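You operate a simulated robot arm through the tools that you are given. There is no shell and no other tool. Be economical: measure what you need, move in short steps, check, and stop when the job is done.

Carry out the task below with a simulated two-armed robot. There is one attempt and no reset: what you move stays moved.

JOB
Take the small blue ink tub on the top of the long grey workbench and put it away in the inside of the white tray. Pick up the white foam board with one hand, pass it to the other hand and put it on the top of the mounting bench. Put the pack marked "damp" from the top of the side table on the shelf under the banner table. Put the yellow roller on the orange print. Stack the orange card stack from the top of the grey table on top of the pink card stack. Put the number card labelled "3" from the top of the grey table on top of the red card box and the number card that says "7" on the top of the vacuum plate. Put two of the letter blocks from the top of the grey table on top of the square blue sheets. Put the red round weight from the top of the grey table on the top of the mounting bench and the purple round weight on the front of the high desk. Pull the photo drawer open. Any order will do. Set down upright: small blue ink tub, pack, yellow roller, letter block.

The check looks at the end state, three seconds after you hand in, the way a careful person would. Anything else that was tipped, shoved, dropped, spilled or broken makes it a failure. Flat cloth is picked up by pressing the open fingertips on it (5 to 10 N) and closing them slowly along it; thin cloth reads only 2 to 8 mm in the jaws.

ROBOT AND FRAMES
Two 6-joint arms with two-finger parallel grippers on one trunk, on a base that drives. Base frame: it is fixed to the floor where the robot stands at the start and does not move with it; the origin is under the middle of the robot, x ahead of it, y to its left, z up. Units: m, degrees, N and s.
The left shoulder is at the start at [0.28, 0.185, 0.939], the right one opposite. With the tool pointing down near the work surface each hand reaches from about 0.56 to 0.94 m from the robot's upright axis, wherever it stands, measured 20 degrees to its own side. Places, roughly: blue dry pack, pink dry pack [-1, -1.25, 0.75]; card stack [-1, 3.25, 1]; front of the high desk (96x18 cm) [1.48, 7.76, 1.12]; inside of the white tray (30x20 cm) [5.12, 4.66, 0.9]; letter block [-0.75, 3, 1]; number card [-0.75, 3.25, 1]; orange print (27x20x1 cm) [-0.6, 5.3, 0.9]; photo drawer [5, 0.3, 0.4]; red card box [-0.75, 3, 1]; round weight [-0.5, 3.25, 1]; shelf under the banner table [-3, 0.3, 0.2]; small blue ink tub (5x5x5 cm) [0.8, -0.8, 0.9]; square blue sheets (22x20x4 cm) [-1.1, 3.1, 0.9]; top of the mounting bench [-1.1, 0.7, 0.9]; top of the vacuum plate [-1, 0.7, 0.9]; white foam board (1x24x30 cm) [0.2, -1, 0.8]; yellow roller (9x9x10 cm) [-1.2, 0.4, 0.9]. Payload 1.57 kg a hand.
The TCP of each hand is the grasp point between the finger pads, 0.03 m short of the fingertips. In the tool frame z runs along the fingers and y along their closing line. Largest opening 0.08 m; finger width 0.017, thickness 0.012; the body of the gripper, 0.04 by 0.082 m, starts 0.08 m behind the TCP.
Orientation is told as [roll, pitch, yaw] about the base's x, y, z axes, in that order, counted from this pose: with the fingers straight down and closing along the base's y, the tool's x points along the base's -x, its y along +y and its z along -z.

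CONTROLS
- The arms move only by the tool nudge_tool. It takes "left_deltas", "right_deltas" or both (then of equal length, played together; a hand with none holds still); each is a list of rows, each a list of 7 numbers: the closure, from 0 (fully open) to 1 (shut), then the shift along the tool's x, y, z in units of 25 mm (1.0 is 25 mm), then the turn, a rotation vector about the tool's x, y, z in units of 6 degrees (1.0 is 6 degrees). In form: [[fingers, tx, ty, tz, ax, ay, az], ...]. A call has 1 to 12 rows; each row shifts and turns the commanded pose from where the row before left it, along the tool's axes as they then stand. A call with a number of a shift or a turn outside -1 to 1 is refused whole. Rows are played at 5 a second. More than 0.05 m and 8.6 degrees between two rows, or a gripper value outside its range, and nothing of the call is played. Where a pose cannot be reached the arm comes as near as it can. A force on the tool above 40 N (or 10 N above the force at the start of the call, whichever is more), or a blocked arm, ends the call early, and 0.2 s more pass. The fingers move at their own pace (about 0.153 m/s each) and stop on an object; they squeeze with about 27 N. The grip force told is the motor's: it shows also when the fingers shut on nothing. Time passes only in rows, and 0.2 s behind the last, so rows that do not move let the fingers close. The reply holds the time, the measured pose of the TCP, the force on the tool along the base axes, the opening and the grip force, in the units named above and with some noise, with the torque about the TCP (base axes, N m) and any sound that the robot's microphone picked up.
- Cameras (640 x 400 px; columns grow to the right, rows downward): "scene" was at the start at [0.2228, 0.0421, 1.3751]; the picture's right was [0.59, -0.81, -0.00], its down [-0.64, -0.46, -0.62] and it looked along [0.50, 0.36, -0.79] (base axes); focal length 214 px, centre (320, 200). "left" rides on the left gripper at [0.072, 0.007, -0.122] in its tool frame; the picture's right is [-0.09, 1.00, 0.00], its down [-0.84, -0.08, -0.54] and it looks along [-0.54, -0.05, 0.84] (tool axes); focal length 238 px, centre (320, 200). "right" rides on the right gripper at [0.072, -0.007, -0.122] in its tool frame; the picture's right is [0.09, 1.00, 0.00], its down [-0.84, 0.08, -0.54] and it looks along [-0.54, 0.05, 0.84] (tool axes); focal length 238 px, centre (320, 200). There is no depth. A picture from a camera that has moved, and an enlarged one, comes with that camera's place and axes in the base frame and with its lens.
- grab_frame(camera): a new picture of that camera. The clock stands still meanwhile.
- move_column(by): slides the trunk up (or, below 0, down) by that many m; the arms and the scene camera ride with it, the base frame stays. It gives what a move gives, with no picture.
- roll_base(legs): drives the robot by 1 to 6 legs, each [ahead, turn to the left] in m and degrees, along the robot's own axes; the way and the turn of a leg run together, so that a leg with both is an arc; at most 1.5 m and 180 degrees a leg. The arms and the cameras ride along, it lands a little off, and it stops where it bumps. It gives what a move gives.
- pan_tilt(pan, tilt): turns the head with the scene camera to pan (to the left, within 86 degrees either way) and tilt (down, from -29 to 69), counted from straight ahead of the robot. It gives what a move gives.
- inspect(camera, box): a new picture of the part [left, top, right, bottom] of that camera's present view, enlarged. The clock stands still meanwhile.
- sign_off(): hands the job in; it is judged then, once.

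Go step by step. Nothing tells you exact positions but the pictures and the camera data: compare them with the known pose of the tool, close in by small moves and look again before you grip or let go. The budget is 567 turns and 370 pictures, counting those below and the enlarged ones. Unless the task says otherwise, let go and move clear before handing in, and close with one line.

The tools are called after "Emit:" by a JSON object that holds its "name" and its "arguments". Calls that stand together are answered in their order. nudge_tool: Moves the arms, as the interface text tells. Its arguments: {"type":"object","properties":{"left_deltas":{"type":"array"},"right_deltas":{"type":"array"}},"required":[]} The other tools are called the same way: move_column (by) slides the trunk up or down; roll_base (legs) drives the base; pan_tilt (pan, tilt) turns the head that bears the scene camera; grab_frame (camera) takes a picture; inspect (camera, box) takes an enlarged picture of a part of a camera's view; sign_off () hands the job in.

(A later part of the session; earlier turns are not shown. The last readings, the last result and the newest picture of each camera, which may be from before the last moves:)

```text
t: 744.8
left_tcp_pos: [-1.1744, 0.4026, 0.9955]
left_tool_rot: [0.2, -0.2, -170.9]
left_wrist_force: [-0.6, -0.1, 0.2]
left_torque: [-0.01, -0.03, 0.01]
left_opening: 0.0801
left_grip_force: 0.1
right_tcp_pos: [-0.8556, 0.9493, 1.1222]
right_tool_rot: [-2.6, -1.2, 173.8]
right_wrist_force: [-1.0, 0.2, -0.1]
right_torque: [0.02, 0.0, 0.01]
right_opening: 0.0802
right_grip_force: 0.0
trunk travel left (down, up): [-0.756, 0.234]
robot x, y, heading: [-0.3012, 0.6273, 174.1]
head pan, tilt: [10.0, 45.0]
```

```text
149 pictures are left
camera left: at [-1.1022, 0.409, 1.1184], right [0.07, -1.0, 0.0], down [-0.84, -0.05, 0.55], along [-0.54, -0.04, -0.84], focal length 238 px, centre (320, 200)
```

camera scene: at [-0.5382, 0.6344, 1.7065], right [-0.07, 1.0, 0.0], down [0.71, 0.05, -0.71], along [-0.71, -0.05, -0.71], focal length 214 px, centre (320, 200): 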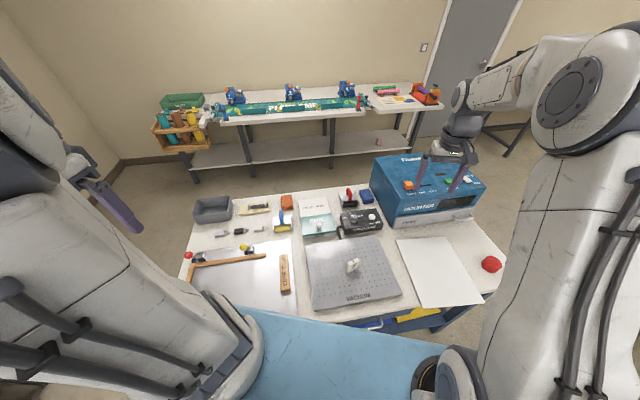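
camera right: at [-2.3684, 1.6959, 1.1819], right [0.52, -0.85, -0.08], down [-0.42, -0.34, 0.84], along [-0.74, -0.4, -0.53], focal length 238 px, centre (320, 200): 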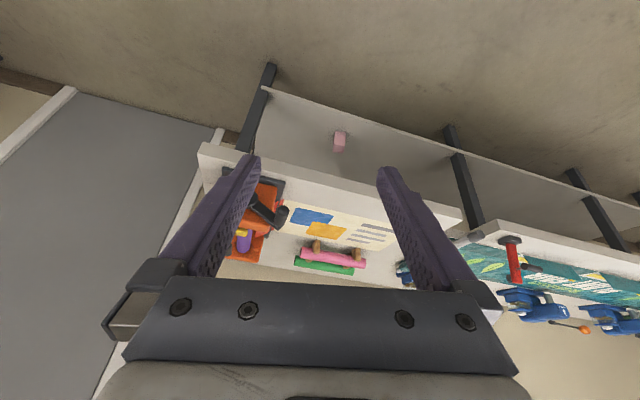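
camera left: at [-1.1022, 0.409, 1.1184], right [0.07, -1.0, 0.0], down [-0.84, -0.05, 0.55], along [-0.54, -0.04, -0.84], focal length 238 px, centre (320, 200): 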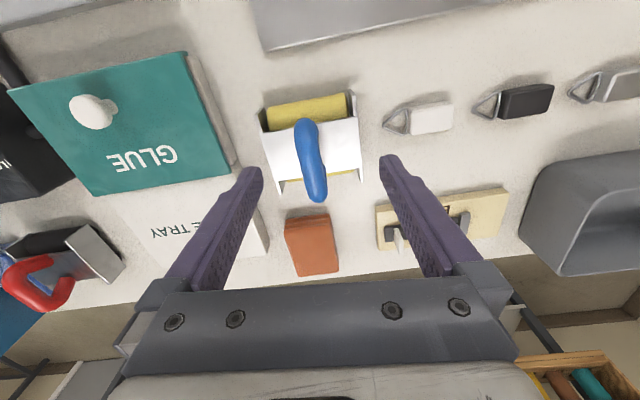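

Emit:
{"name": "nudge_tool", "arguments": {"left_deltas": [[0, 0, -0.3, 0.2, 0, 0, -0.8], [0, 0, 0, 0.4, 0, 0, -0.7], [0, 0, 0, 0.5, 0, 0, 0], [0, 0, 0, 0.2, 0, 0, 0]]}}

Emit:
{"name": "grab_frame", "arguments": {"camera": "left"}}

```text
t: 745.8
left_tcp_pos: [-1.1758, 0.4081, 0.965]
left_tool_rot: [0.1, -0.3, -161.9]
left_wrist_force: [-0.2, 0.5, -1.0]
left_torque: [-0.03, 0.01, 0.02]
left_opening: 0.0801
left_grip_force: 0.0
right_tcp_pos: [-0.8541, 0.949, 1.1224]
right_tool_rot: [-2.6, -1.1, 173.8]
right_wrist_force: [-0.3, 0.1, -0.7]
right_torque: [0.03, -0.02, -0.03]
right_opening: 0.0799
right_grip_force: 0.1
trunk travel left (down, up): [-0.756, 0.234]
robot x, y, heading: [-0.3048, 0.6254, 174.2]
head pan, tilt: [10.0, 45.0]
```

```text
148 pictures are left
camera left: at [-1.1057, 0.4274, 1.0869], right [0.22, -0.97, 0.0], down [-0.82, -0.18, 0.55], along [-0.53, -0.12, -0.84], focal length 238 px, centre (320, 200)
```

left: 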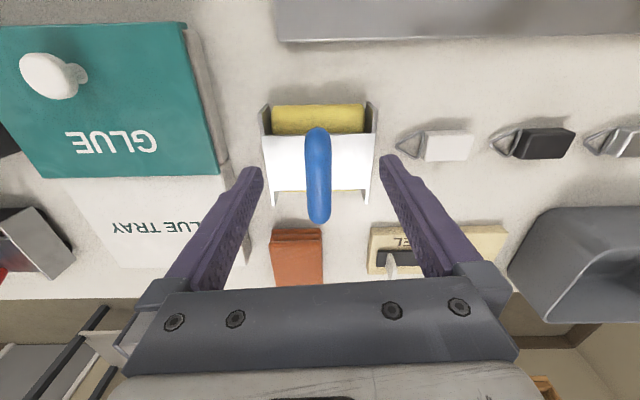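

Emit:
{"name": "nudge_tool", "arguments": {"left_deltas": [[0, 0, 0, 0.3, 0, 0, 0], [0, 0, 0, 0.2, 0, 0, 0], [0.5, 0, 0, 0, 0, 0, 0], [1, 0, 0, 0, 0, 0, 0], [1, 0, 0, 0, 0, 0, 0], [1, 0, 0, 0, 0, 0, 0]]}}

Emit:
{"name": "nudge_tool", "arguments": {"left_deltas": [[1, 0, 0, -0.2, 0, 0, 0], [1, 0, 0, -0.4, 0, 0, 0], [1, 0, 0, -0.7, 0, 0, 0], [1, 0, 0, -0.8, 0, 0, 0]]}}

Emit:
{"name": "grab_frame", "arguments": {"camera": "left"}}

```text
t: 747.2
left_tcp_pos: [-1.1761, 0.4095, 0.9532]
left_tool_rot: [0.1, -0.2, -162.0]
left_wrist_force: [-0.7, 0.8, 0.4]
left_torque: [0.02, -0.02, 0.0]
left_opening: 0.0173
left_grip_force: 27.5
right_tcp_pos: [-0.8546, 0.9481, 1.1233]
right_tool_rot: [-2.5, -1.2, 173.7]
right_wrist_force: [0.1, 0.1, 0.8]
right_torque: [0.0, 0.0, 0.02]
right_opening: 0.0799
right_grip_force: 0.0
trunk travel left (down, up): [-0.756, 0.234]
robot x, y, heading: [-0.3002, 0.6255, 174.4]
head pan, tilt: [10.0, 45.0]
```

```text
t: 748.2
left_tcp_pos: [-1.1758, 0.41, 1.0061]
left_tool_rot: [0.1, -0.2, -162.0]
left_wrist_force: [0.5, -0.1, -1.3]
left_torque: [-0.01, -0.02, -0.01]
left_opening: 0.0173
left_grip_force: 26.7
right_tcp_pos: [-0.856, 0.9499, 1.1224]
right_tool_rot: [-2.6, -1.1, 173.8]
right_wrist_force: [0.4, -0.3, 0.1]
right_torque: [-0.01, 0.01, -0.01]
right_opening: 0.08
right_grip_force: 0.1
trunk travel left (down, up): [-0.756, 0.234]
robot x, y, heading: [-0.3029, 0.6293, 174.0]
head pan, tilt: [10.0, 45.0]
```

```text
147 pictures are left
camera left: at [-1.1056, 0.4278, 1.1268], right [0.22, -0.98, 0.0], down [-0.82, -0.18, 0.55], along [-0.53, -0.12, -0.84], focal length 238 px, centre (320, 200)
```

left: 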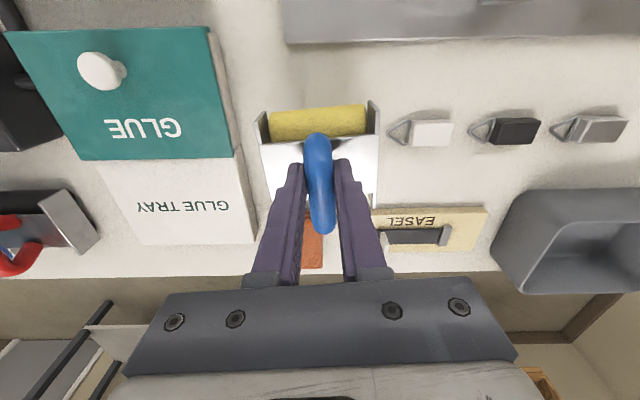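

Roller lifted. Raise the trunk and retract, then head to the grey table for the purple weight (right hand).

Emit:
{"name": "move_column", "arguments": {"by": 0.2}}

Emit:
{"name": "nudge_tool", "arguments": {"left_deltas": [[1, 0.8, 0, 0, 0, 0, 0], [1, 0.8, 0, 0, 0, 0, 0], [1, 0.8, 0, 0, 0, 0, 0], [1, 0.8, 0, 0, 0, 0, 0], [1, 0.8, 0, 0, 0, 0, 0], [1, 0.8, 0, 0, 0, 0, 0], [1, 0.8, 0, 0, 0, 0, 0], [1, 0.8, 0, 0, 0, 0, 0], [1, 0.8, 0, 0, 0, 0, 0]]}}

Emit:
{"name": "roll_base", "arguments": {"legs": [[-0.25, 0], [0, -95], [1.4, 0]]}}

Emit:
{"name": "pan_tilt", "arguments": {"pan": 0, "tilt": 40}}

Emit:
{"name": "grab_frame", "arguments": {"camera": "scene"}}

```text
t: 750.3
left_tcp_pos: [-1.176, 0.4107, 1.2055]
left_tool_rot: [0.0, -0.3, -161.9]
left_wrist_force: [0.0, 0.1, -0.5]
left_torque: [0.01, -0.01, -0.02]
left_opening: 0.0171
left_grip_force: 27.1
right_tcp_pos: [-0.8544, 0.9489, 1.3228]
right_tool_rot: [-2.6, -1.3, 173.8]
right_wrist_force: [-0.7, 0.2, -0.1]
right_torque: [0.0, 0.02, -0.02]
right_opening: 0.0801
right_grip_force: 0.0
trunk travel left (down, up): [-0.956, 0.034]
robot x, y, heading: [-0.3001, 0.6258, 174.0]
head pan, tilt: [10.0, 45.0]
```

```text
t: 752.3
left_tcp_pos: [-1.005, 0.4648, 1.2036]
left_tool_rot: [0.1, -0.2, -161.9]
left_wrist_force: [0.0, 0.7, -1.6]
left_torque: [-0.01, 0.0, -0.01]
left_opening: 0.0172
left_grip_force: 26.9
right_tcp_pos: [-0.8547, 0.9494, 1.3218]
right_tool_rot: [-2.6, -1.2, 173.8]
right_wrist_force: [0.2, -0.4, -0.4]
right_torque: [0.0, -0.01, -0.05]
right_opening: 0.08
right_grip_force: 0.0
trunk travel left (down, up): [-0.956, 0.034]
robot x, y, heading: [-0.3021, 0.6266, 173.9]
head pan, tilt: [10.0, 45.0]
```

```text
t: 764.6
left_tcp_pos: [0.0895, 2.6787, 1.2046]
left_tool_rot: [0.1, -0.2, 103.5]
left_wrist_force: [0.5, 0.0, -1.4]
left_torque: [0.01, -0.01, 0.0]
left_opening: 0.0175
left_grip_force: 26.8
right_tcp_pos: [0.5592, 2.49, 1.3237]
right_tool_rot: [-2.5, -1.2, 79.1]
right_wrist_force: [-0.1, 0.0, 0.0]
right_torque: [-0.02, 0.01, -0.02]
right_opening: 0.0799
right_grip_force: 0.0
trunk travel left (down, up): [-0.956, 0.034]
robot x, y, heading: [0.1917, 1.9614, 79.4]
head pan, tilt: [10.0, 45.0]
```

```text
t: 765.4
left_tcp_pos: [0.09, 2.6782, 1.2036]
left_tool_rot: [0.2, -0.4, 103.4]
left_wrist_force: [0.0, 0.0, -2.0]
left_torque: [-0.03, 0.01, -0.05]
left_opening: 0.0176
left_grip_force: 26.7
right_tcp_pos: [0.5596, 2.4901, 1.3224]
right_tool_rot: [-2.7, -1.2, 79.1]
right_wrist_force: [0.8, 0.6, 0.4]
right_torque: [0.0, -0.01, -0.02]
right_opening: 0.0801
right_grip_force: 0.1
trunk travel left (down, up): [-0.956, 0.034]
robot x, y, heading: [0.1944, 1.9647, 79.4]
head pan, tilt: [0.0, 40.0]
```

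```text
146 pictures are left
camera scene: at [0.2388, 2.2013, 1.7137], right [0.98, -0.18, 0.0], down [-0.12, -0.63, -0.77], along [0.14, 0.75, -0.64], focal length 214 px, centre (320, 200)
```

scene: 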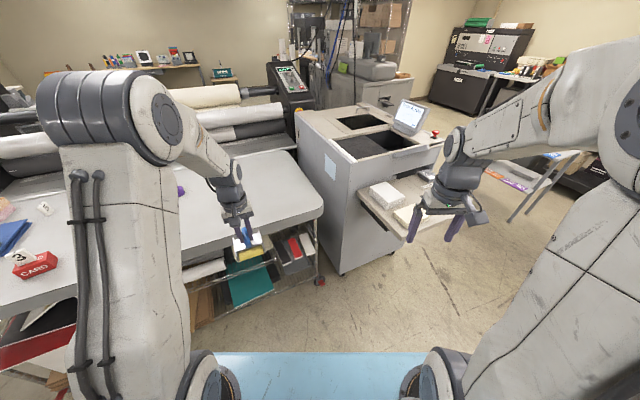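

Emit:
{"name": "roll_base", "arguments": {"legs": [[0, 90], [0.48, 0], [0, -62], [0.38, 0]]}}

Emit:
{"name": "pan_tilt", "arguments": {"pan": -10, "tilt": 48}}

Emit:
{"name": "grab_frame", "arguments": {"camera": "scene"}}

Emit:
{"name": "grab_frame", "arguments": {"camera": "right"}}

```text
t: 776.8
left_tcp_pos: [-0.8486, 2.9738, 1.2051]
left_tool_rot: [0.2, -0.3, 132.7]
left_wrist_force: [0.4, -0.7, -2.6]
left_torque: [-0.03, 0.02, -0.02]
left_opening: 0.0173
left_grip_force: 27.2
right_tcp_pos: [-0.3458, 3.0373, 1.3236]
right_tool_rot: [-2.6, -1.1, 108.4]
right_wrist_force: [-1.2, -0.3, -0.3]
right_torque: [-0.01, 0.01, 0.0]
right_opening: 0.0798
right_grip_force: 0.0
trunk travel left (down, up): [-0.956, 0.034]
robot x, y, heading: [-0.4077, 2.4029, 108.4]
head pan, tilt: [0.0, 40.0]
```

```text
t: 777.5
left_tcp_pos: [-0.8477, 2.9735, 1.2046]
left_tool_rot: [0.1, -0.3, 132.7]
left_wrist_force: [0.1, -0.6, -2.0]
left_torque: [0.0, 0.01, -0.02]
left_opening: 0.0175
left_grip_force: 27.1
right_tcp_pos: [-0.3453, 3.0381, 1.3231]
right_tool_rot: [-2.6, -1.2, 108.4]
right_wrist_force: [0.6, -1.2, 0.2]
right_torque: [0.03, -0.03, 0.0]
right_opening: 0.0799
right_grip_force: 0.2
trunk travel left (down, up): [-0.956, 0.034]
robot x, y, heading: [-0.407, 2.4001, 108.7]
head pan, tilt: [-10.0, 48.0]
```

```text
145 pictures are left
camera scene: at [-0.4701, 2.6264, 1.7023], right [0.99, 0.15, 0.0], down [0.11, -0.73, -0.67], along [-0.1, 0.66, -0.74], focal length 214 px, centre (320, 200)
```

scene: 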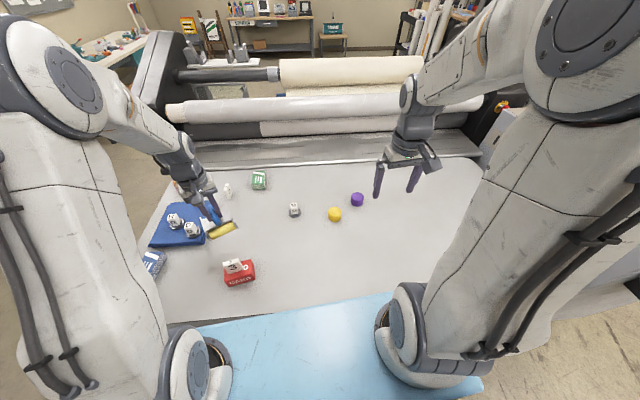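

```text
144 pictures are left
camera right: at [-0.3226, 2.9678, 1.4429], right [-0.92, -0.4, -0.05], down [-0.36, 0.75, 0.55], along [-0.19, 0.52, -0.83], focal length 238 px, centre (320, 200)
```

right: 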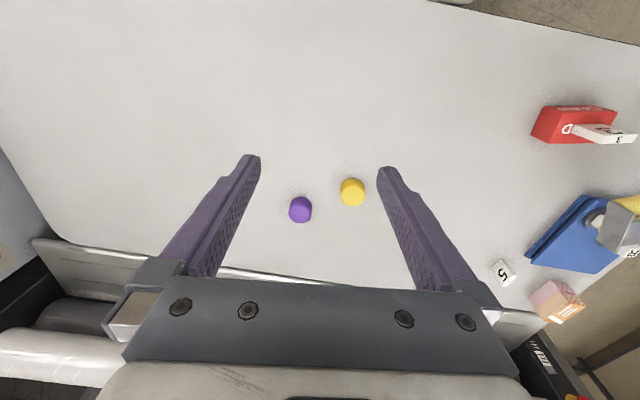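

Purple weight at (-0.398,3.318). Raise the left hand with the roller, move the right hand above the weight.

Emit:
{"name": "nudge_tool", "arguments": {"left_deltas": [[1, 0, 0, -0.6, 0, 0, 0], [1, 0, 0, -0.6, 0, 0, 0], [1, 0, 0, -0.6, 0, 0, 0], [1, 0, 0, -0.6, 0, 0, 0], [1, 0, 0, -0.6, 0, 0, 0], [1, 0, 0, -0.6, 0, 0, 0], [1, 0, 0, -0.6, 0, 0, 0], [1, 0, 0, -0.6, 0, 0, 0], [1, 0, 0, -0.6, 0, 0, 0], [1, 0, 0, -0.6, 0, 0, 0], [1, 0, 0, 0, 0, 0, 0], [1, 0, 0, 0, 0, 0, 0]], "right_deltas": [[0, -0.94, -0.127, 0.2, -0.4, 0.2, 0], [0, -0.94, -0.127, 0.2, 0, 0, 0], [0, -0.94, -0.127, 0.2, 0, 0, 0], [0, -0.94, -0.127, 0.2, 0, 0, 0], [0, -0.94, -0.127, 0.2, 0, 0, 0], [0, -0.94, -0.127, 0.2, 0, 0, 0], [0, -0.94, -0.127, 0.2, 0, 0, 0], [0, -0.94, -0.127, 0.2, 0, 0, 0], [0, -0.94, -0.127, 0.2, 0, 0, 0], [0, -0.94, -0.127, 0.2, 0, 0, 0], [0, -0.94, -0.127, 0.2, 0, 0, 0], [0, -0.94, -0.127, 0.2, 0, 0, 0]]}}

Emit:
{"name": "move_column", "arguments": {"by": -0.13}}

Emit:
{"name": "grab_frame", "arguments": {"camera": "right"}}

```text
t: 780.1
left_tcp_pos: [-0.8463, 2.973, 1.3549]
left_tool_rot: [0.1, -0.3, 132.7]
left_wrist_force: [-1.2, 0.3, -1.7]
left_torque: [-0.04, 0.02, 0.0]
left_opening: 0.0174
left_grip_force: 27.8
right_tcp_pos: [-0.3986, 3.319, 1.2633]
right_tool_rot: [-0.2, 0.1, 108.3]
right_wrist_force: [0.7, 0.7, -0.3]
right_torque: [-0.03, -0.01, -0.01]
right_opening: 0.0801
right_grip_force: 0.0
trunk travel left (down, up): [-0.956, 0.034]
robot x, y, heading: [-0.409, 2.397, 108.9]
head pan, tilt: [-10.0, 48.0]
```

```text
t: 781.7
left_tcp_pos: [-0.8476, 2.9722, 1.2245]
left_tool_rot: [0.1, -0.2, 132.7]
left_wrist_force: [0.6, -0.5, -0.8]
left_torque: [0.0, -0.02, -0.04]
left_opening: 0.0174
left_grip_force: 27.3
right_tcp_pos: [-0.3984, 3.3175, 1.132]
right_tool_rot: [-0.2, 0.0, 108.3]
right_wrist_force: [0.6, -0.6, 0.6]
right_torque: [0.01, -0.03, 0.03]
right_opening: 0.0803
right_grip_force: 0.0
trunk travel left (down, up): [-0.826, 0.164]
robot x, y, heading: [-0.4097, 2.4047, 108.7]
head pan, tilt: [-10.0, 48.0]
```

```text
143 pictures are left
camera right: at [-0.3713, 3.2519, 1.2541], right [-0.92, -0.4, 0.0], down [-0.34, 0.77, 0.54], along [-0.21, 0.5, -0.84], focal length 238 px, centre (320, 200)
```

right: 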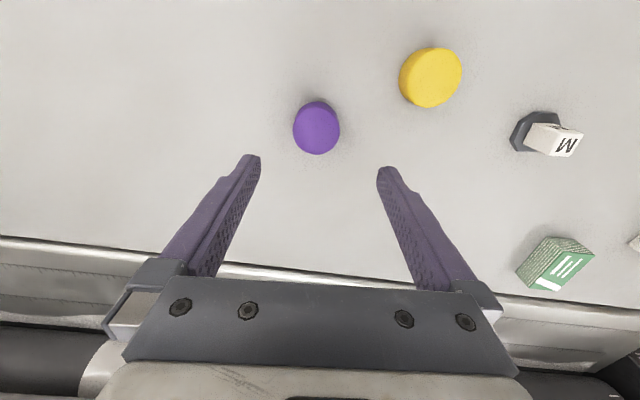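

Emit:
{"name": "nudge_tool", "arguments": {"right_deltas": [[0, -0.65, -0.13, 1, 0, 0, 0], [0, 0, 0, 1, 0, 0, 0], [0, 0, 0, 1, 0, 0, 0], [0, 0, 0, 1, 0, 0, 0], [0, 0, 0, 1, 0, 0, 0]]}}

Emit:
{"name": "grab_frame", "arguments": {"camera": "right"}}

```text
t: 782.9
left_tcp_pos: [-0.8466, 2.9743, 1.2249]
left_tool_rot: [0.0, -0.3, 132.7]
left_wrist_force: [-0.1, -0.9, -1.1]
left_torque: [-0.01, -0.02, 0.02]
left_opening: 0.0176
left_grip_force: 26.7
right_tcp_pos: [-0.4019, 3.3335, 1.0064]
right_tool_rot: [-0.3, 0.0, 108.3]
right_wrist_force: [0.5, -0.3, -0.4]
right_torque: [0.0, 0.02, 0.02]
right_opening: 0.0801
right_grip_force: 0.1
trunk travel left (down, up): [-0.826, 0.164]
robot x, y, heading: [-0.4088, 2.3973, 108.7]
head pan, tilt: [-10.0, 48.0]
```

```text
142 pictures are left
camera right: at [-0.3741, 3.2673, 1.1278], right [-0.92, -0.4, 0.0], down [-0.34, 0.77, 0.54], along [-0.21, 0.5, -0.84], focal length 238 px, centre (320, 200)
```

right: 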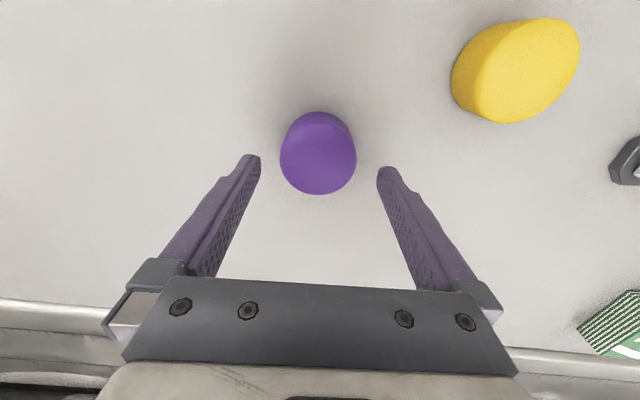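

Well centred. Descend the last 5 cm, grip and lift.

Emit:
{"name": "nudge_tool", "arguments": {"right_deltas": [[0, 0, -0.05, 1, 0, 0, 0], [0, 0, 0, 0.95, 0, 0, 0], [0.2, 0, 0, 0, 0, 0, 0], [1, 0, 0, 0, 0, 0, 0], [1, 0, 0, 0, 0, 0, 0], [1, 0, 0, 0, 0, 0, 0], [1, 0, 0, -0.3, 0, 0, 0], [1, 0, 0, -0.6, 0, 0, 0], [1, 0, 0, -0.8, 0, 0, 0], [1, 0, 0, -0.8, 0, 0, 0], [1, 0.5, 0, -0.8, 0, 0, 0], [1, 0.8, 0, -0.8, 0, 0, 0]]}}

Emit:
{"name": "nudge_tool", "arguments": {"right_deltas": [[1, 0.8, 0, -0.6, 0, 0, 0], [1, 0.8, 0, -0.6, 0, 0, 0], [1, 0.8, 0, -0.4, 0, 0, 0], [1, 0.8, 0, 0, 0, 0, 0], [1, 0.8, 0, 0, 0, 0, 0], [1, 0.8, 0, 0, 0, 0, 0], [1, 0.8, 0, 0, 0, 0, 0], [1, 0.8, 0, 0, 0, 0, 0]]}}

Emit:
{"name": "grab_frame", "arguments": {"camera": "right"}}

```text
t: 785.5
left_tcp_pos: [-0.8459, 2.9723, 1.2244]
left_tool_rot: [0.0, -0.4, 132.7]
left_wrist_force: [-0.6, 0.1, -1.2]
left_torque: [-0.01, -0.04, 0.0]
left_opening: 0.0174
left_grip_force: 26.7
right_tcp_pos: [-0.3895, 3.3052, 1.0624]
right_tool_rot: [-0.2, 0.0, 108.5]
right_wrist_force: [0.0, 0.2, -3.2]
right_torque: [-0.02, 0.02, 0.02]
right_opening: 0.0587
right_grip_force: 26.6
trunk travel left (down, up): [-0.826, 0.164]
robot x, y, heading: [-0.408, 2.4005, 108.7]
head pan, tilt: [-10.0, 48.0]
```

```text
t: 787.3
left_tcp_pos: [-0.8469, 2.9725, 1.2238]
left_tool_rot: [0.2, -0.3, 132.7]
left_wrist_force: [0.1, 0.2, -1.9]
left_torque: [0.01, -0.05, 0.01]
left_opening: 0.0176
left_grip_force: 26.7
right_tcp_pos: [-0.3384, 3.1527, 1.1003]
right_tool_rot: [-0.1, 0.0, 108.3]
right_wrist_force: [-0.3, -0.1, -3.5]
right_torque: [0.0, -0.02, -0.02]
right_opening: 0.0589
right_grip_force: 26.9
trunk travel left (down, up): [-0.826, 0.164]
robot x, y, heading: [-0.409, 2.3979, 108.7]
head pan, tilt: [-10.0, 48.0]
```

```text
141 pictures are left
camera right: at [-0.3114, 3.0853, 1.2221], right [-0.92, -0.4, 0.0], down [-0.34, 0.77, 0.54], along [-0.21, 0.5, -0.84], focal length 238 px, centre (320, 200)
```

right: 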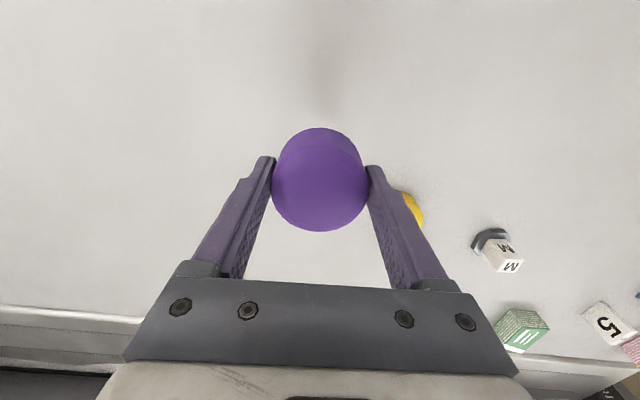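

Purple held. Back up, go west, then north past the laminator.

Emit:
{"name": "move_column", "arguments": {"by": 0.13}}

Emit:
{"name": "roll_base", "arguments": {"legs": [[-0.42, 0], [0, 78], [1.5, 0], [0.35, 0], [0, -86]]}}

Emit:
{"name": "pan_tilt", "arguments": {"pan": -10, "tilt": 22}}

Emit:
{"name": "grab_frame", "arguments": {"camera": "scene"}}

```text
t: 788.9
left_tcp_pos: [-0.8475, 2.973, 1.354]
left_tool_rot: [0.1, -0.2, 132.7]
left_wrist_force: [-0.7, 0.1, -1.4]
left_torque: [-0.02, -0.02, -0.02]
left_opening: 0.0173
left_grip_force: 27.0
right_tcp_pos: [-0.339, 3.1528, 1.2316]
right_tool_rot: [-0.2, 0.2, 108.3]
right_wrist_force: [0.4, 0.7, -3.8]
right_torque: [-0.03, 0.02, 0.02]
right_opening: 0.0588
right_grip_force: 26.4
trunk travel left (down, up): [-0.956, 0.034]
robot x, y, heading: [-0.4117, 2.3988, 108.7]
head pan, tilt: [-10.0, 48.0]
```

```text
t: 807.3
left_tcp_pos: [-2.4404, 2.3964, 1.3551]
left_tool_rot: [0.1, -0.4, 125.2]
left_wrist_force: [0.3, -0.3, -1.2]
left_torque: [-0.01, -0.01, 0.0]
left_opening: 0.0177
left_grip_force: 26.9
right_tcp_pos: [-1.9137, 2.5081, 1.2302]
right_tool_rot: [-0.2, 0.2, 100.8]
right_wrist_force: [0.0, -0.5, -3.0]
right_torque: [-0.02, 0.0, 0.0]
right_opening: 0.0586
right_grip_force: 27.1
trunk travel left (down, up): [-0.956, 0.034]
robot x, y, heading: [-2.077, 1.7703, 101.0]
head pan, tilt: [-10.0, 48.0]
```

```text
t: 808.2
left_tcp_pos: [-2.4411, 2.3969, 1.355]
left_tool_rot: [0.1, -0.3, 125.3]
left_wrist_force: [-0.3, -0.2, -1.5]
left_torque: [-0.04, 0.01, 0.01]
left_opening: 0.0173
left_grip_force: 26.6
right_tcp_pos: [-1.9131, 2.5089, 1.231]
right_tool_rot: [-0.3, 0.1, 101.0]
right_wrist_force: [0.0, -0.3, -3.5]
right_torque: [-0.01, 0.01, 0.01]
right_opening: 0.0589
right_grip_force: 27.7
trunk travel left (down, up): [-0.956, 0.034]
robot x, y, heading: [-2.0796, 1.7705, 101.3]
head pan, tilt: [-10.0, 22.0]
```

```text
140 pictures are left
camera scene: at [-2.1112, 2.0184, 1.7418], right [1.0, 0.02, 0.0], down [0.01, -0.38, -0.93], along [-0.02, 0.93, -0.38], focal length 214 px, centre (320, 200)
```

scene: 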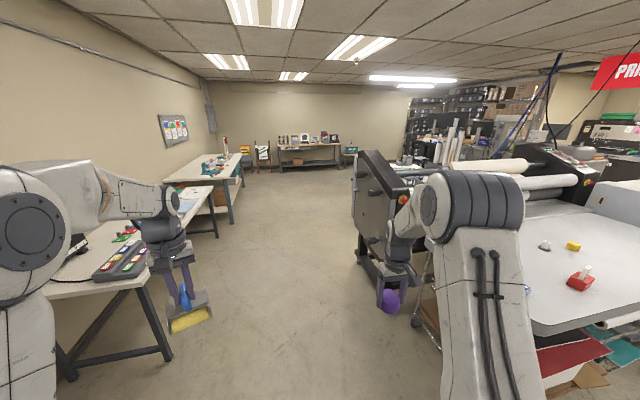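

Emit:
{"name": "roll_base", "arguments": {"legs": [[0, -4], [1.5, 0], [1.2, 0]]}}

Emit:
{"name": "pan_tilt", "arguments": {"pan": -60, "tilt": 22}}

Emit:
{"name": "grab_frame", "arguments": {"camera": "scene"}}

```text
t: 821.7
left_tcp_pos: [-2.7523, 5.0776, 1.355]
left_tool_rot: [0.2, -0.3, 122.3]
left_wrist_force: [0.3, 0.1, -2.2]
left_torque: [0.03, 0.0, -0.02]
left_opening: 0.0177
left_grip_force: 27.5
right_tcp_pos: [-2.2206, 5.1617, 1.2315]
right_tool_rot: [-0.1, 0.1, 98.1]
right_wrist_force: [-0.3, 0.7, -3.4]
right_torque: [0.01, -0.04, -0.01]
right_opening: 0.0589
right_grip_force: 26.7
trunk travel left (down, up): [-0.956, 0.034]
robot x, y, heading: [-2.4238, 4.4362, 98.3]
head pan, tilt: [-10.0, 22.0]
```

```text
t: 822.9
left_tcp_pos: [-2.7532, 5.0788, 1.3542]
left_tool_rot: [0.1, -0.3, 122.3]
left_wrist_force: [0.3, -1.0, -1.5]
left_torque: [-0.04, -0.01, 0.01]
left_opening: 0.0177
left_grip_force: 27.3
right_tcp_pos: [-2.2195, 5.1615, 1.2315]
right_tool_rot: [-0.3, 0.1, 97.8]
right_wrist_force: [0.6, -0.3, -2.7]
right_torque: [0.0, 0.0, 0.02]
right_opening: 0.0589
right_grip_force: 27.5
trunk travel left (down, up): [-0.956, 0.034]
robot x, y, heading: [-2.4245, 4.4336, 98.2]
head pan, tilt: [-60.0, 22.0]
```

```text
139 pictures are left
camera scene: at [-2.3728, 4.6483, 1.7419], right [0.62, -0.78, 0.0], down [-0.29, -0.23, -0.93], along [0.73, 0.57, -0.37], focal length 214 px, centre (320, 200)
```

scene: 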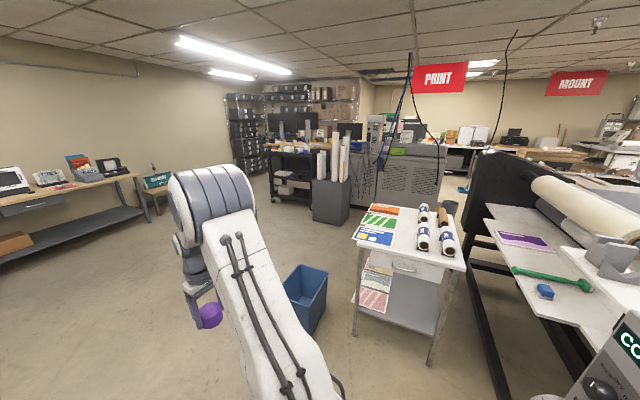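

Emit:
{"name": "inspect", "arguments": {"camera": "scene", "box": [330, 180, 480, 320]}}

```text
2.86 times, centred on (405, 250) of scene
camera zoom: at [-2.3728, 4.6483, 1.7419], right [0.62, -0.78, 0.0], down [-0.29, -0.23, -0.93], along [0.73, 0.57, -0.37], focal length 613 px, centre (77, 57)
```

zoom: 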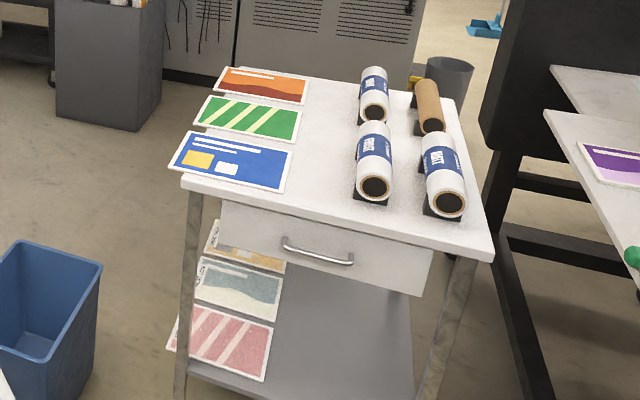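

The orange print is at the far-left corner of the small table, around (-0.53,5.31). I'll approach from its north side.

Emit:
{"name": "roll_base", "arguments": {"legs": [[0, -25], [1.5, 0], [0.35, 0], [0, -76]]}}

Emit:
{"name": "pan_tilt", "arguments": {"pan": -10, "tilt": 28}}

Emit:
{"name": "grab_frame", "arguments": {"camera": "scene"}}

```text
t: 836.8
left_tcp_pos: [-1.2091, 6.4308, 1.3551]
left_tool_rot: [0.1, -0.3, 22.0]
left_wrist_force: [-0.3, 0.0, -2.0]
left_torque: [0.0, -0.03, -0.01]
left_opening: 0.0175
left_grip_force: 27.3
right_tcp_pos: [-1.2225, 5.892, 1.2312]
right_tool_rot: [-0.3, 0.2, -2.4]
right_wrist_force: [-0.3, 0.3, -3.9]
right_torque: [-0.04, 0.03, 0.0]
right_opening: 0.0585
right_grip_force: 27.2
trunk travel left (down, up): [-0.956, 0.034]
robot x, y, heading: [-1.9019, 6.2208, -2.4]
head pan, tilt: [-60.0, 22.0]
```

```text
t: 838.0
left_tcp_pos: [-1.21, 6.43, 1.3543]
left_tool_rot: [0.1, -0.3, 22.0]
left_wrist_force: [-0.3, -0.5, -0.8]
left_torque: [-0.02, 0.0, -0.02]
left_opening: 0.0174
left_grip_force: 26.7
right_tcp_pos: [-1.2223, 5.8926, 1.2314]
right_tool_rot: [-0.1, 0.1, -2.5]
right_wrist_force: [0.5, 0.6, -4.9]
right_torque: [-0.03, 0.01, -0.02]
right_opening: 0.0587
right_grip_force: 27.3
trunk travel left (down, up): [-0.956, 0.034]
robot x, y, heading: [-1.9012, 6.2261, -2.3]
head pan, tilt: [-10.0, 28.0]
```

```text
137 pictures are left
camera scene: at [-1.6511, 6.197, 1.7322], right [-0.21, -0.98, 0.0], down [-0.46, 0.1, -0.88], along [0.86, -0.19, -0.47], focal length 214 px, centre (320, 200)
```

scene: 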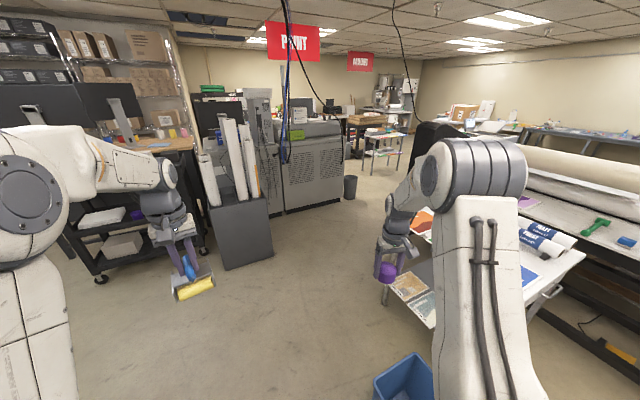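

Emit:
{"name": "roll_base", "arguments": {"legs": [[1.28, 0], [0, -92]]}}

Emit:
{"name": "pan_tilt", "arguments": {"pan": 0, "tilt": 48}}

Emit:
{"name": "grab_frame", "arguments": {"camera": "scene"}}

```text
t: 848.4
left_tcp_pos: [-0.4602, 5.4672, 1.3547]
left_tool_rot: [0.0, -0.3, -72.0]
left_wrist_force: [-0.1, 0.0, -2.6]
left_torque: [0.01, 0.03, -0.04]
left_opening: 0.0176
left_grip_force: 27.3
right_tcp_pos: [-0.9976, 5.516, 1.2314]
right_tool_rot: [-0.2, 0.1, -96.3]
right_wrist_force: [-0.4, 0.2, -3.9]
right_torque: [0.02, -0.02, 0.0]
right_opening: 0.0585
right_grip_force: 27.1
trunk travel left (down, up): [-0.956, 0.034]
robot x, y, heading: [-0.6214, 6.1708, -95.8]
head pan, tilt: [-10.0, 28.0]
```

```text
t: 849.2
left_tcp_pos: [-0.4604, 5.4658, 1.3549]
left_tool_rot: [0.1, -0.3, -71.9]
left_wrist_force: [-0.6, -0.5, -0.9]
left_torque: [0.02, 0.0, -0.03]
left_opening: 0.0177
left_grip_force: 26.7
right_tcp_pos: [-0.9978, 5.5161, 1.231]
right_tool_rot: [-0.3, 0.0, -96.4]
right_wrist_force: [0.5, 0.2, -3.2]
right_torque: [0.01, 0.01, 0.01]
right_opening: 0.0583
right_grip_force: 27.4
trunk travel left (down, up): [-0.956, 0.034]
robot x, y, heading: [-0.618, 6.1741, -96.1]
head pan, tilt: [0.0, 48.0]
```

```text
136 pictures are left
camera scene: at [-0.6435, 5.9315, 1.7023], right [-0.99, 0.1, 0.0], down [0.08, 0.74, -0.67], along [-0.07, -0.67, -0.74], focal length 214 px, centre (320, 200)
```

scene: 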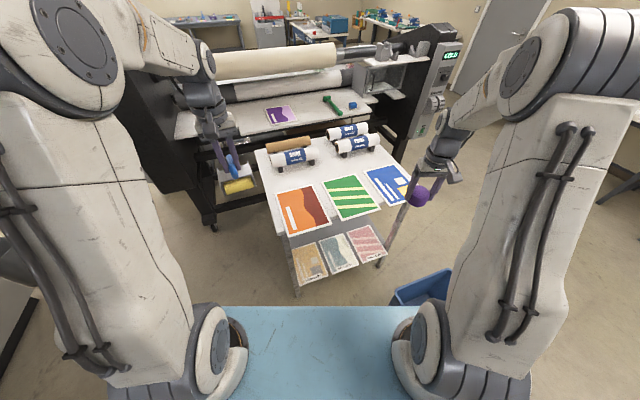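

The orange print's centre is around (-0.63,5.27). Move the roller above it.

Emit:
{"name": "nudge_tool", "arguments": {"left_deltas": [[1, -0.59, -0.99, 0, 0, 0, 0], [1, -0.59, -0.99, 0, 0, 0, 0], [1, -0.59, -0.99, 0, 0, 0, 0], [1, -0.59, -0.99, 0, 0, 0, 0], [1, -0.59, -0.99, 0, 0, 0, 0], [1, -0.59, -0.99, 0, 0, 0, 0], [1, -0.59, -0.99, 0, 0, 0, 0], [1, -0.59, -0.99, 0, 0, 0, 0], [1, -0.59, -0.99, 0, 0, 0, 0]]}}

Emit:
{"name": "move_column", "arguments": {"by": -0.15}}

Emit:
{"name": "grab_frame", "arguments": {"camera": "left"}}

Emit:
{"name": "inspect", "arguments": {"camera": "scene", "box": [230, 130, 420, 260]}}

```text
t: 851.2
left_tcp_pos: [-0.6182, 5.3065, 1.3468]
left_tool_rot: [0.1, -0.1, -71.9]
left_wrist_force: [-0.3, 0.1, -1.9]
left_torque: [0.01, 0.0, 0.0]
left_opening: 0.0174
left_grip_force: 27.2
left hand out of reach, approached as far as the arm can: row 8, 9
right_tcp_pos: [-0.9975, 5.517, 1.2306]
right_tool_rot: [-0.2, 0.0, -96.3]
right_wrist_force: [0.7, 0.6, -3.7]
right_torque: [0.04, -0.01, -0.01]
right_opening: 0.0589
right_grip_force: 27.1
trunk travel left (down, up): [-0.956, 0.034]
robot x, y, heading: [-0.6214, 6.1734, -96.0]
head pan, tilt: [0.0, 48.0]
```

```text
t: 853.0
left_tcp_pos: [-0.6174, 5.3056, 1.1985]
left_tool_rot: [0.2, -0.4, -71.9]
left_wrist_force: [0.0, 0.2, -2.1]
left_torque: [0.04, 0.0, 0.0]
left_opening: 0.0178
left_grip_force: 26.5
right_tcp_pos: [-0.9973, 5.5154, 1.0809]
right_tool_rot: [-0.2, 0.0, -96.3]
right_wrist_force: [0.2, 0.7, -3.3]
right_torque: [0.03, -0.01, 0.02]
right_opening: 0.0588
right_grip_force: 26.6
trunk travel left (down, up): [-0.806, 0.184]
robot x, y, heading: [-0.6204, 6.1715, -96.0]
head pan, tilt: [0.0, 48.0]
```

```text
135 pictures are left
camera left: at [-0.6352, 5.3783, 1.3195], right [0.97, 0.22, 0.0], down [0.18, -0.82, 0.55], along [0.12, -0.53, -0.84], focal length 238 px, centre (320, 200)
```

left: 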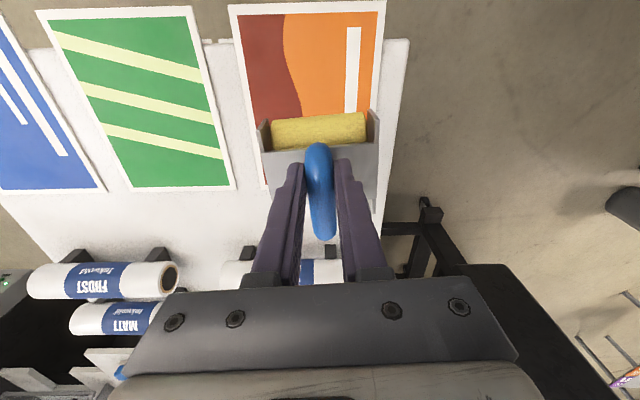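

```text
3.08 times, centred on (325, 195) of scene
camera zoom: at [-0.6435, 5.9317, 1.5523], right [-0.99, 0.1, 0.0], down [0.08, 0.74, -0.67], along [-0.07, -0.67, -0.74], focal length 660 px, centre (305, 215)
```

zoom: 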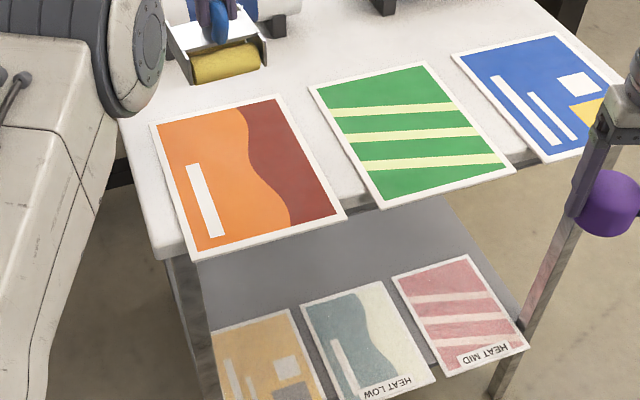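

The print spans y≈5.14–5.43, so I shift forward 4 cm by driving, with the right hand pulled back, then lower.

Emit:
{"name": "nudge_tool", "arguments": {"right_deltas": [[1, 0.8, -0.6, -0.4, 0, 0, 0], [1, 0.8, -0.6, -0.4, 0, 0, 0], [1, 0.8, -0.6, -0.4, 0, 0, 0], [1, 0.4, -0.6, -0.4, 0, 0, 0]]}}

Emit:
{"name": "roll_base", "arguments": {"legs": [[0.045, 0]]}}

Emit:
{"name": "move_column", "arguments": {"by": -0.14}}

Emit:
{"name": "grab_frame", "arguments": {"camera": "left"}}

Emit:
{"name": "inspect", "arguments": {"camera": "scene", "box": [230, 100, 420, 230]}}

```text
t: 854.0
left_tcp_pos: [-0.618, 5.3064, 1.1974]
left_tool_rot: [0.2, -0.3, -71.9]
left_wrist_force: [-0.4, -0.2, -1.3]
left_torque: [0.03, 0.0, -0.03]
left_opening: 0.0175
left_grip_force: 26.8
right_tcp_pos: [-1.0485, 5.5915, 1.1207]
right_tool_rot: [-0.2, 0.2, -96.2]
right_wrist_force: [0.3, 0.1, -3.1]
right_torque: [0.05, 0.0, 0.01]
right_opening: 0.0585
right_grip_force: 27.2
trunk travel left (down, up): [-0.806, 0.184]
robot x, y, heading: [-0.6229, 6.1711, -96.0]
head pan, tilt: [0.0, 48.0]
```

```text
t: 854.9
left_tcp_pos: [-0.6225, 5.2616, 1.1972]
left_tool_rot: [0.1, -0.3, -71.9]
left_wrist_force: [-0.2, 0.4, -1.1]
left_torque: [0.01, 0.01, -0.02]
left_opening: 0.0174
left_grip_force: 26.6
right_tcp_pos: [-1.0526, 5.5457, 1.1197]
right_tool_rot: [-0.2, 0.0, -96.1]
right_wrist_force: [-1.0, -0.2, -3.1]
right_torque: [0.0, 0.0, 0.04]
right_opening: 0.0586
right_grip_force: 27.0
trunk travel left (down, up): [-0.806, 0.184]
robot x, y, heading: [-0.6256, 6.1291, -95.8]
head pan, tilt: [0.0, 48.0]
```

```text
t: 856.5
left_tcp_pos: [-0.623, 5.262, 1.0566]
left_tool_rot: [0.0, -0.3, -71.9]
left_wrist_force: [-0.7, 0.6, -1.6]
left_torque: [0.0, 0.0, 0.0]
left_opening: 0.0175
left_grip_force: 26.5
right_tcp_pos: [-1.0525, 5.5476, 0.9806]
right_tool_rot: [-0.1, 0.1, -96.2]
right_wrist_force: [0.0, -0.1, -3.9]
right_torque: [0.05, 0.0, 0.02]
right_opening: 0.0584
right_grip_force: 26.3
trunk travel left (down, up): [-0.666, 0.324]
robot x, y, heading: [-0.6214, 6.1285, -95.9]
head pan, tilt: [0.0, 48.0]
```

```text
133 pictures are left
camera left: at [-0.6393, 5.334, 1.1793], right [0.97, 0.22, 0.0], down [0.19, -0.82, 0.55], along [0.12, -0.53, -0.84], focal length 238 px, centre (320, 200)
```

left: 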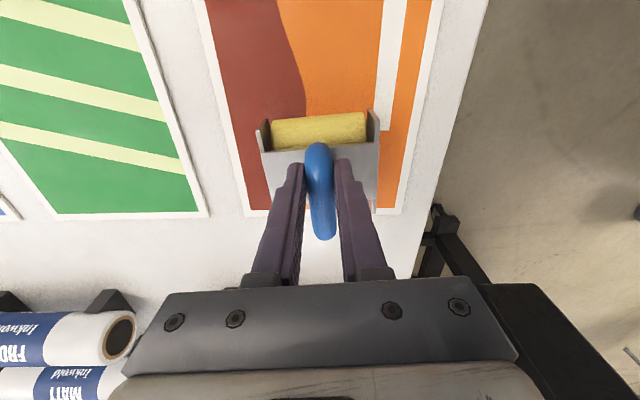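

```text
3.08 times, centred on (325, 165) of scene
camera zoom: at [-0.648, 5.8874, 1.4123], right [-0.99, 0.1, 0.0], down [0.08, 0.74, -0.67], along [-0.07, -0.67, -0.74], focal length 660 px, centre (305, 308)
```

zoom: 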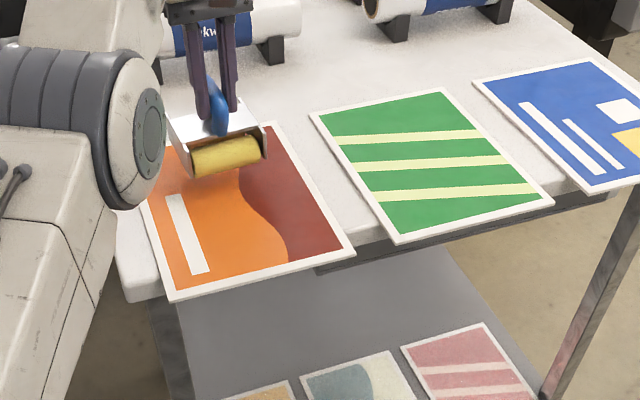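

Well within the print. Lower until contact.

Emit:
{"name": "nudge_tool", "arguments": {"left_deltas": [[1, 0, 0, 0.7, 0, 0, 0], [1, 0, 0, 0.4, 0, 0, 0], [1, 0, 0, 0.2, 0, 0, 0], [1, 0, 0, 0.2, 0, 0, 0], [1, 0, 0, 0.2, 0, 0, 0], [1, 0, 0, 0.15, 0, 0, 0]]}}

Emit:
{"name": "inspect", "arguments": {"camera": "scene", "box": [230, 100, 360, 200]}}

```text
t: 858.0
left_tcp_pos: [-0.6226, 5.2627, 1.0116]
left_tool_rot: [0.1, -0.3, -71.9]
left_wrist_force: [-0.8, -0.5, 20.3]
left_torque: [-0.15, 0.17, 0.05]
left_opening: 0.0177
left_grip_force: 27.0
right_tcp_pos: [-1.0535, 5.5473, 0.9812]
right_tool_rot: [-0.3, 0.2, -96.2]
right_wrist_force: [-0.3, 0.2, -3.7]
right_torque: [0.03, -0.01, 0.0]
right_opening: 0.0587
right_grip_force: 27.3
trunk travel left (down, up): [-0.666, 0.324]
robot x, y, heading: [-0.6255, 6.1258, -96.2]
head pan, tilt: [0.0, 48.0]
```

```text
4.00 times, centred on (295, 150) of scene
camera zoom: at [-0.6481, 5.8882, 1.4125], right [-0.99, 0.1, 0.0], down [0.08, 0.74, -0.67], along [-0.07, -0.67, -0.74], focal length 858 px, centre (420, 400)
```

zoom: 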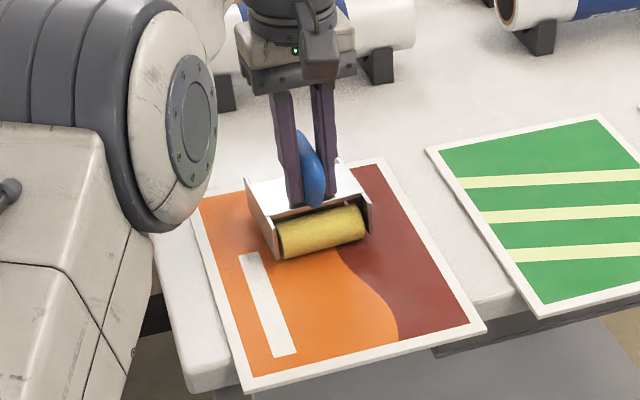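

Contact, 20 N. Release and rise straight up.

Emit:
{"name": "nudge_tool", "arguments": {"left_deltas": [[1, 0, 0, -0.1, 0, 0, 0], [0.6, 0, 0, 0, 0, 0, 0], [0.3, 0, 0, 0, 0, 0, 0], [0.3, 0, 0, 0, 0, 0, 0], [0.2, 0, 0, -0.5, 0, 0, 0], [0.2, 0, 0, -1, 0, 0, 0], [0.2, 0, 0, -1, 0, 0, 0], [0.2, 0, 0, -1, 0, 0, 0]]}}

Emit:
{"name": "grab_frame", "arguments": {"camera": "left"}}

```text
t: 859.8
left_tcp_pos: [-0.6193, 5.2784, 1.0947]
left_tool_rot: [0.1, -0.3, -71.9]
left_wrist_force: [0.1, 0.3, 0.4]
left_torque: [0.0, -0.03, 0.01]
left_opening: 0.0641
left_grip_force: 0.0
left hand out of reach, approached as far as the arm can: row 7, 8
right_tcp_pos: [-1.0523, 5.5465, 0.9801]
right_tool_rot: [-0.2, 0.1, -96.2]
right_wrist_force: [0.2, -0.1, -2.9]
right_torque: [0.05, 0.0, 0.0]
right_opening: 0.0586
right_grip_force: 27.1
trunk travel left (down, up): [-0.666, 0.324]
robot x, y, heading: [-0.6269, 6.1279, -96.1]
head pan, tilt: [0.0, 48.0]
```

```text
130 pictures are left
camera left: at [-0.6361, 5.3516, 1.2164], right [0.97, 0.22, 0.0], down [0.19, -0.82, 0.55], along [0.12, -0.53, -0.84], focal length 238 px, centre (320, 200)
```

left: 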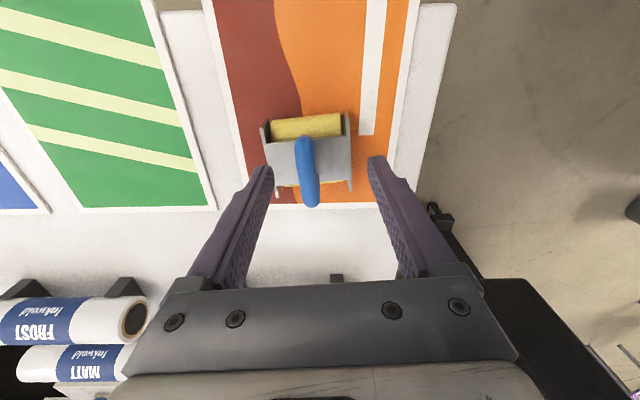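

The roller stands upright on the orange print. Raise the trunk and back away.

Emit:
{"name": "move_column", "arguments": {"by": 0.3}}

Emit:
{"name": "roll_base", "arguments": {"legs": [[-0.3, 0]]}}

Emit:
{"name": "inspect", "arguments": {"camera": "scene", "box": [230, 110, 420, 240]}}

Emit:
{"name": "nudge_tool", "arguments": {"left_deltas": [[0, 1, 0, 0.4, 0, 1, 0], [0, 1, 0, 0.4, 0, 1, 0], [0, 1, 0, 0, 0, 1, 0], [0, 1, 0, 0, 0, 1, 0], [0, 1, 0, 0, 0, 0, 0], [0, 1, 0, 0, 0, 0, 0], [0, 1, 0, 0, 0, 0, 0], [0, 1, 0, 0, 0, -1, 0], [0, 0, 0, 0, 0, -1, 0], [0, 0, 0, 0, 0, -1, 0], [0, 0, 0, 0, 0, -1, 0]]}}

```text
t: 862.8
left_tcp_pos: [-0.6199, 5.2781, 1.3929]
left_tool_rot: [0.0, -0.3, -71.8]
left_wrist_force: [0.3, 0.8, 0.2]
left_torque: [0.0, 0.01, 0.02]
left_opening: 0.0637
left_grip_force: 0.0
right_tcp_pos: [-1.0534, 5.5477, 1.2803]
right_tool_rot: [-0.2, 0.1, -96.2]
right_wrist_force: [-0.3, -0.6, -3.6]
right_torque: [0.03, -0.05, 0.02]
right_opening: 0.0584
right_grip_force: 27.2
trunk travel left (down, up): [-0.966, 0.024]
robot x, y, heading: [-0.624, 6.1271, -95.9]
head pan, tilt: [0.0, 48.0]
```

```text
t: 864.8
left_tcp_pos: [-0.5862, 5.5721, 1.3938]
left_tool_rot: [0.1, -0.3, -71.9]
left_wrist_force: [-0.2, -0.4, -0.4]
left_torque: [-0.01, 0.02, -0.02]
left_opening: 0.064
left_grip_force: 0.1
right_tcp_pos: [-1.0224, 5.8384, 1.2795]
right_tool_rot: [-0.2, 0.2, -96.1]
right_wrist_force: [0.4, -0.4, -3.4]
right_torque: [-0.03, 0.0, 0.01]
right_opening: 0.0586
right_grip_force: 27.2
trunk travel left (down, up): [-0.966, 0.024]
robot x, y, heading: [-0.5944, 6.4199, -96.1]
head pan, tilt: [0.0, 48.0]
```

```text
3.08 times, centred on (325, 175) of scene
camera zoom: at [-0.6174, 6.1808, 1.7123], right [-0.99, 0.1, 0.0], down [0.08, 0.74, -0.67], along [-0.07, -0.67, -0.74], focal length 660 px, centre (305, 277)
```

zoom: 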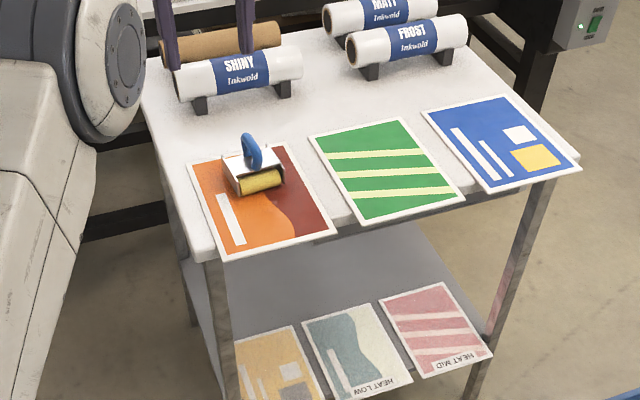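

```text
t: 867.2
left_tcp_pos: [-0.6482, 5.7525, 1.4296]
left_tool_rot: [0.1, -0.3, -71.8]
left_wrist_force: [0.6, 0.1, 0.1]
left_torque: [0.01, 0.02, 0.0]
left_opening: 0.08
left_grip_force: 0.0
right_tcp_pos: [-1.0218, 5.8398, 1.28]
right_tool_rot: [-0.1, 0.1, -96.3]
right_wrist_force: [-0.4, 0.4, -4.3]
right_torque: [0.02, 0.0, 0.02]
right_opening: 0.0585
right_grip_force: 26.9
trunk travel left (down, up): [-0.966, 0.024]
robot x, y, heading: [-0.5937, 6.4191, -95.9]
head pan, tilt: [0.0, 48.0]
```

Last item: purple weight to the high desk near (1.48,7.76). Turn toward it and look.

Emit:
{"name": "roll_base", "arguments": {"legs": [[0, 125]]}}

Emit:
{"name": "pan_tilt", "arguments": {"pan": 5, "tilt": 22}}

Emit:
{"name": "grab_frame", "arguments": {"camera": "scene"}}

```text
t: 872.8
left_tcp_pos: [-0.0199, 6.7663, 1.4296]
left_tool_rot: [0.2, -0.3, 53.7]
left_wrist_force: [-0.1, 0.5, -0.8]
left_torque: [0.03, 0.02, -0.02]
left_opening: 0.0802
left_grip_force: 0.1
right_tcp_pos: [0.1271, 6.4111, 1.2802]
right_tool_rot: [-0.2, 0.2, 29.6]
right_wrist_force: [0.5, 0.7, -2.7]
right_torque: [0.03, -0.02, -0.01]
right_opening: 0.0585
right_grip_force: 27.3
trunk travel left (down, up): [-0.966, 0.024]
robot x, y, heading: [-0.5918, 6.4225, 30.2]
head pan, tilt: [0.0, 48.0]
```

```text
t: 873.7
left_tcp_pos: [-0.0201, 6.7662, 1.4293]
left_tool_rot: [0.0, -0.3, 53.8]
left_wrist_force: [-0.5, 0.0, 0.2]
left_torque: [0.01, -0.02, -0.01]
left_opening: 0.0797
left_grip_force: 0.0
right_tcp_pos: [0.126, 6.4123, 1.2808]
right_tool_rot: [-0.2, 0.1, 29.6]
right_wrist_force: [0.3, -0.3, -3.9]
right_torque: [0.03, 0.03, 0.01]
right_opening: 0.0583
right_grip_force: 27.1
trunk travel left (down, up): [-0.966, 0.024]
robot x, y, heading: [-0.5963, 6.4216, 29.8]
head pan, tilt: [5.0, 22.0]
```

```text
128 pictures are left
camera scene: at [-0.3771, 6.5506, 1.7518], right [0.57, -0.82, 0.0], down [-0.31, -0.21, -0.93], along [0.76, 0.53, -0.38], focal length 214 px, centre (320, 200)
```

scene: 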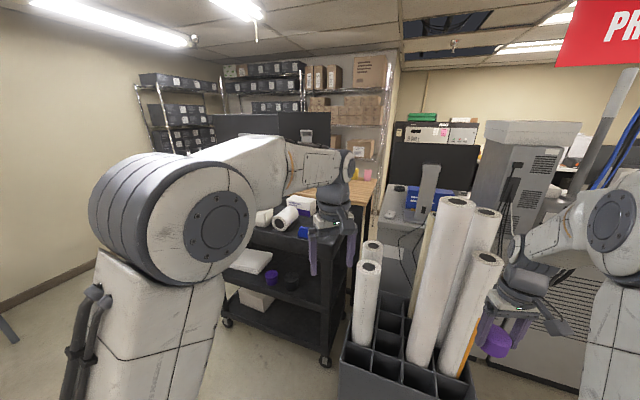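

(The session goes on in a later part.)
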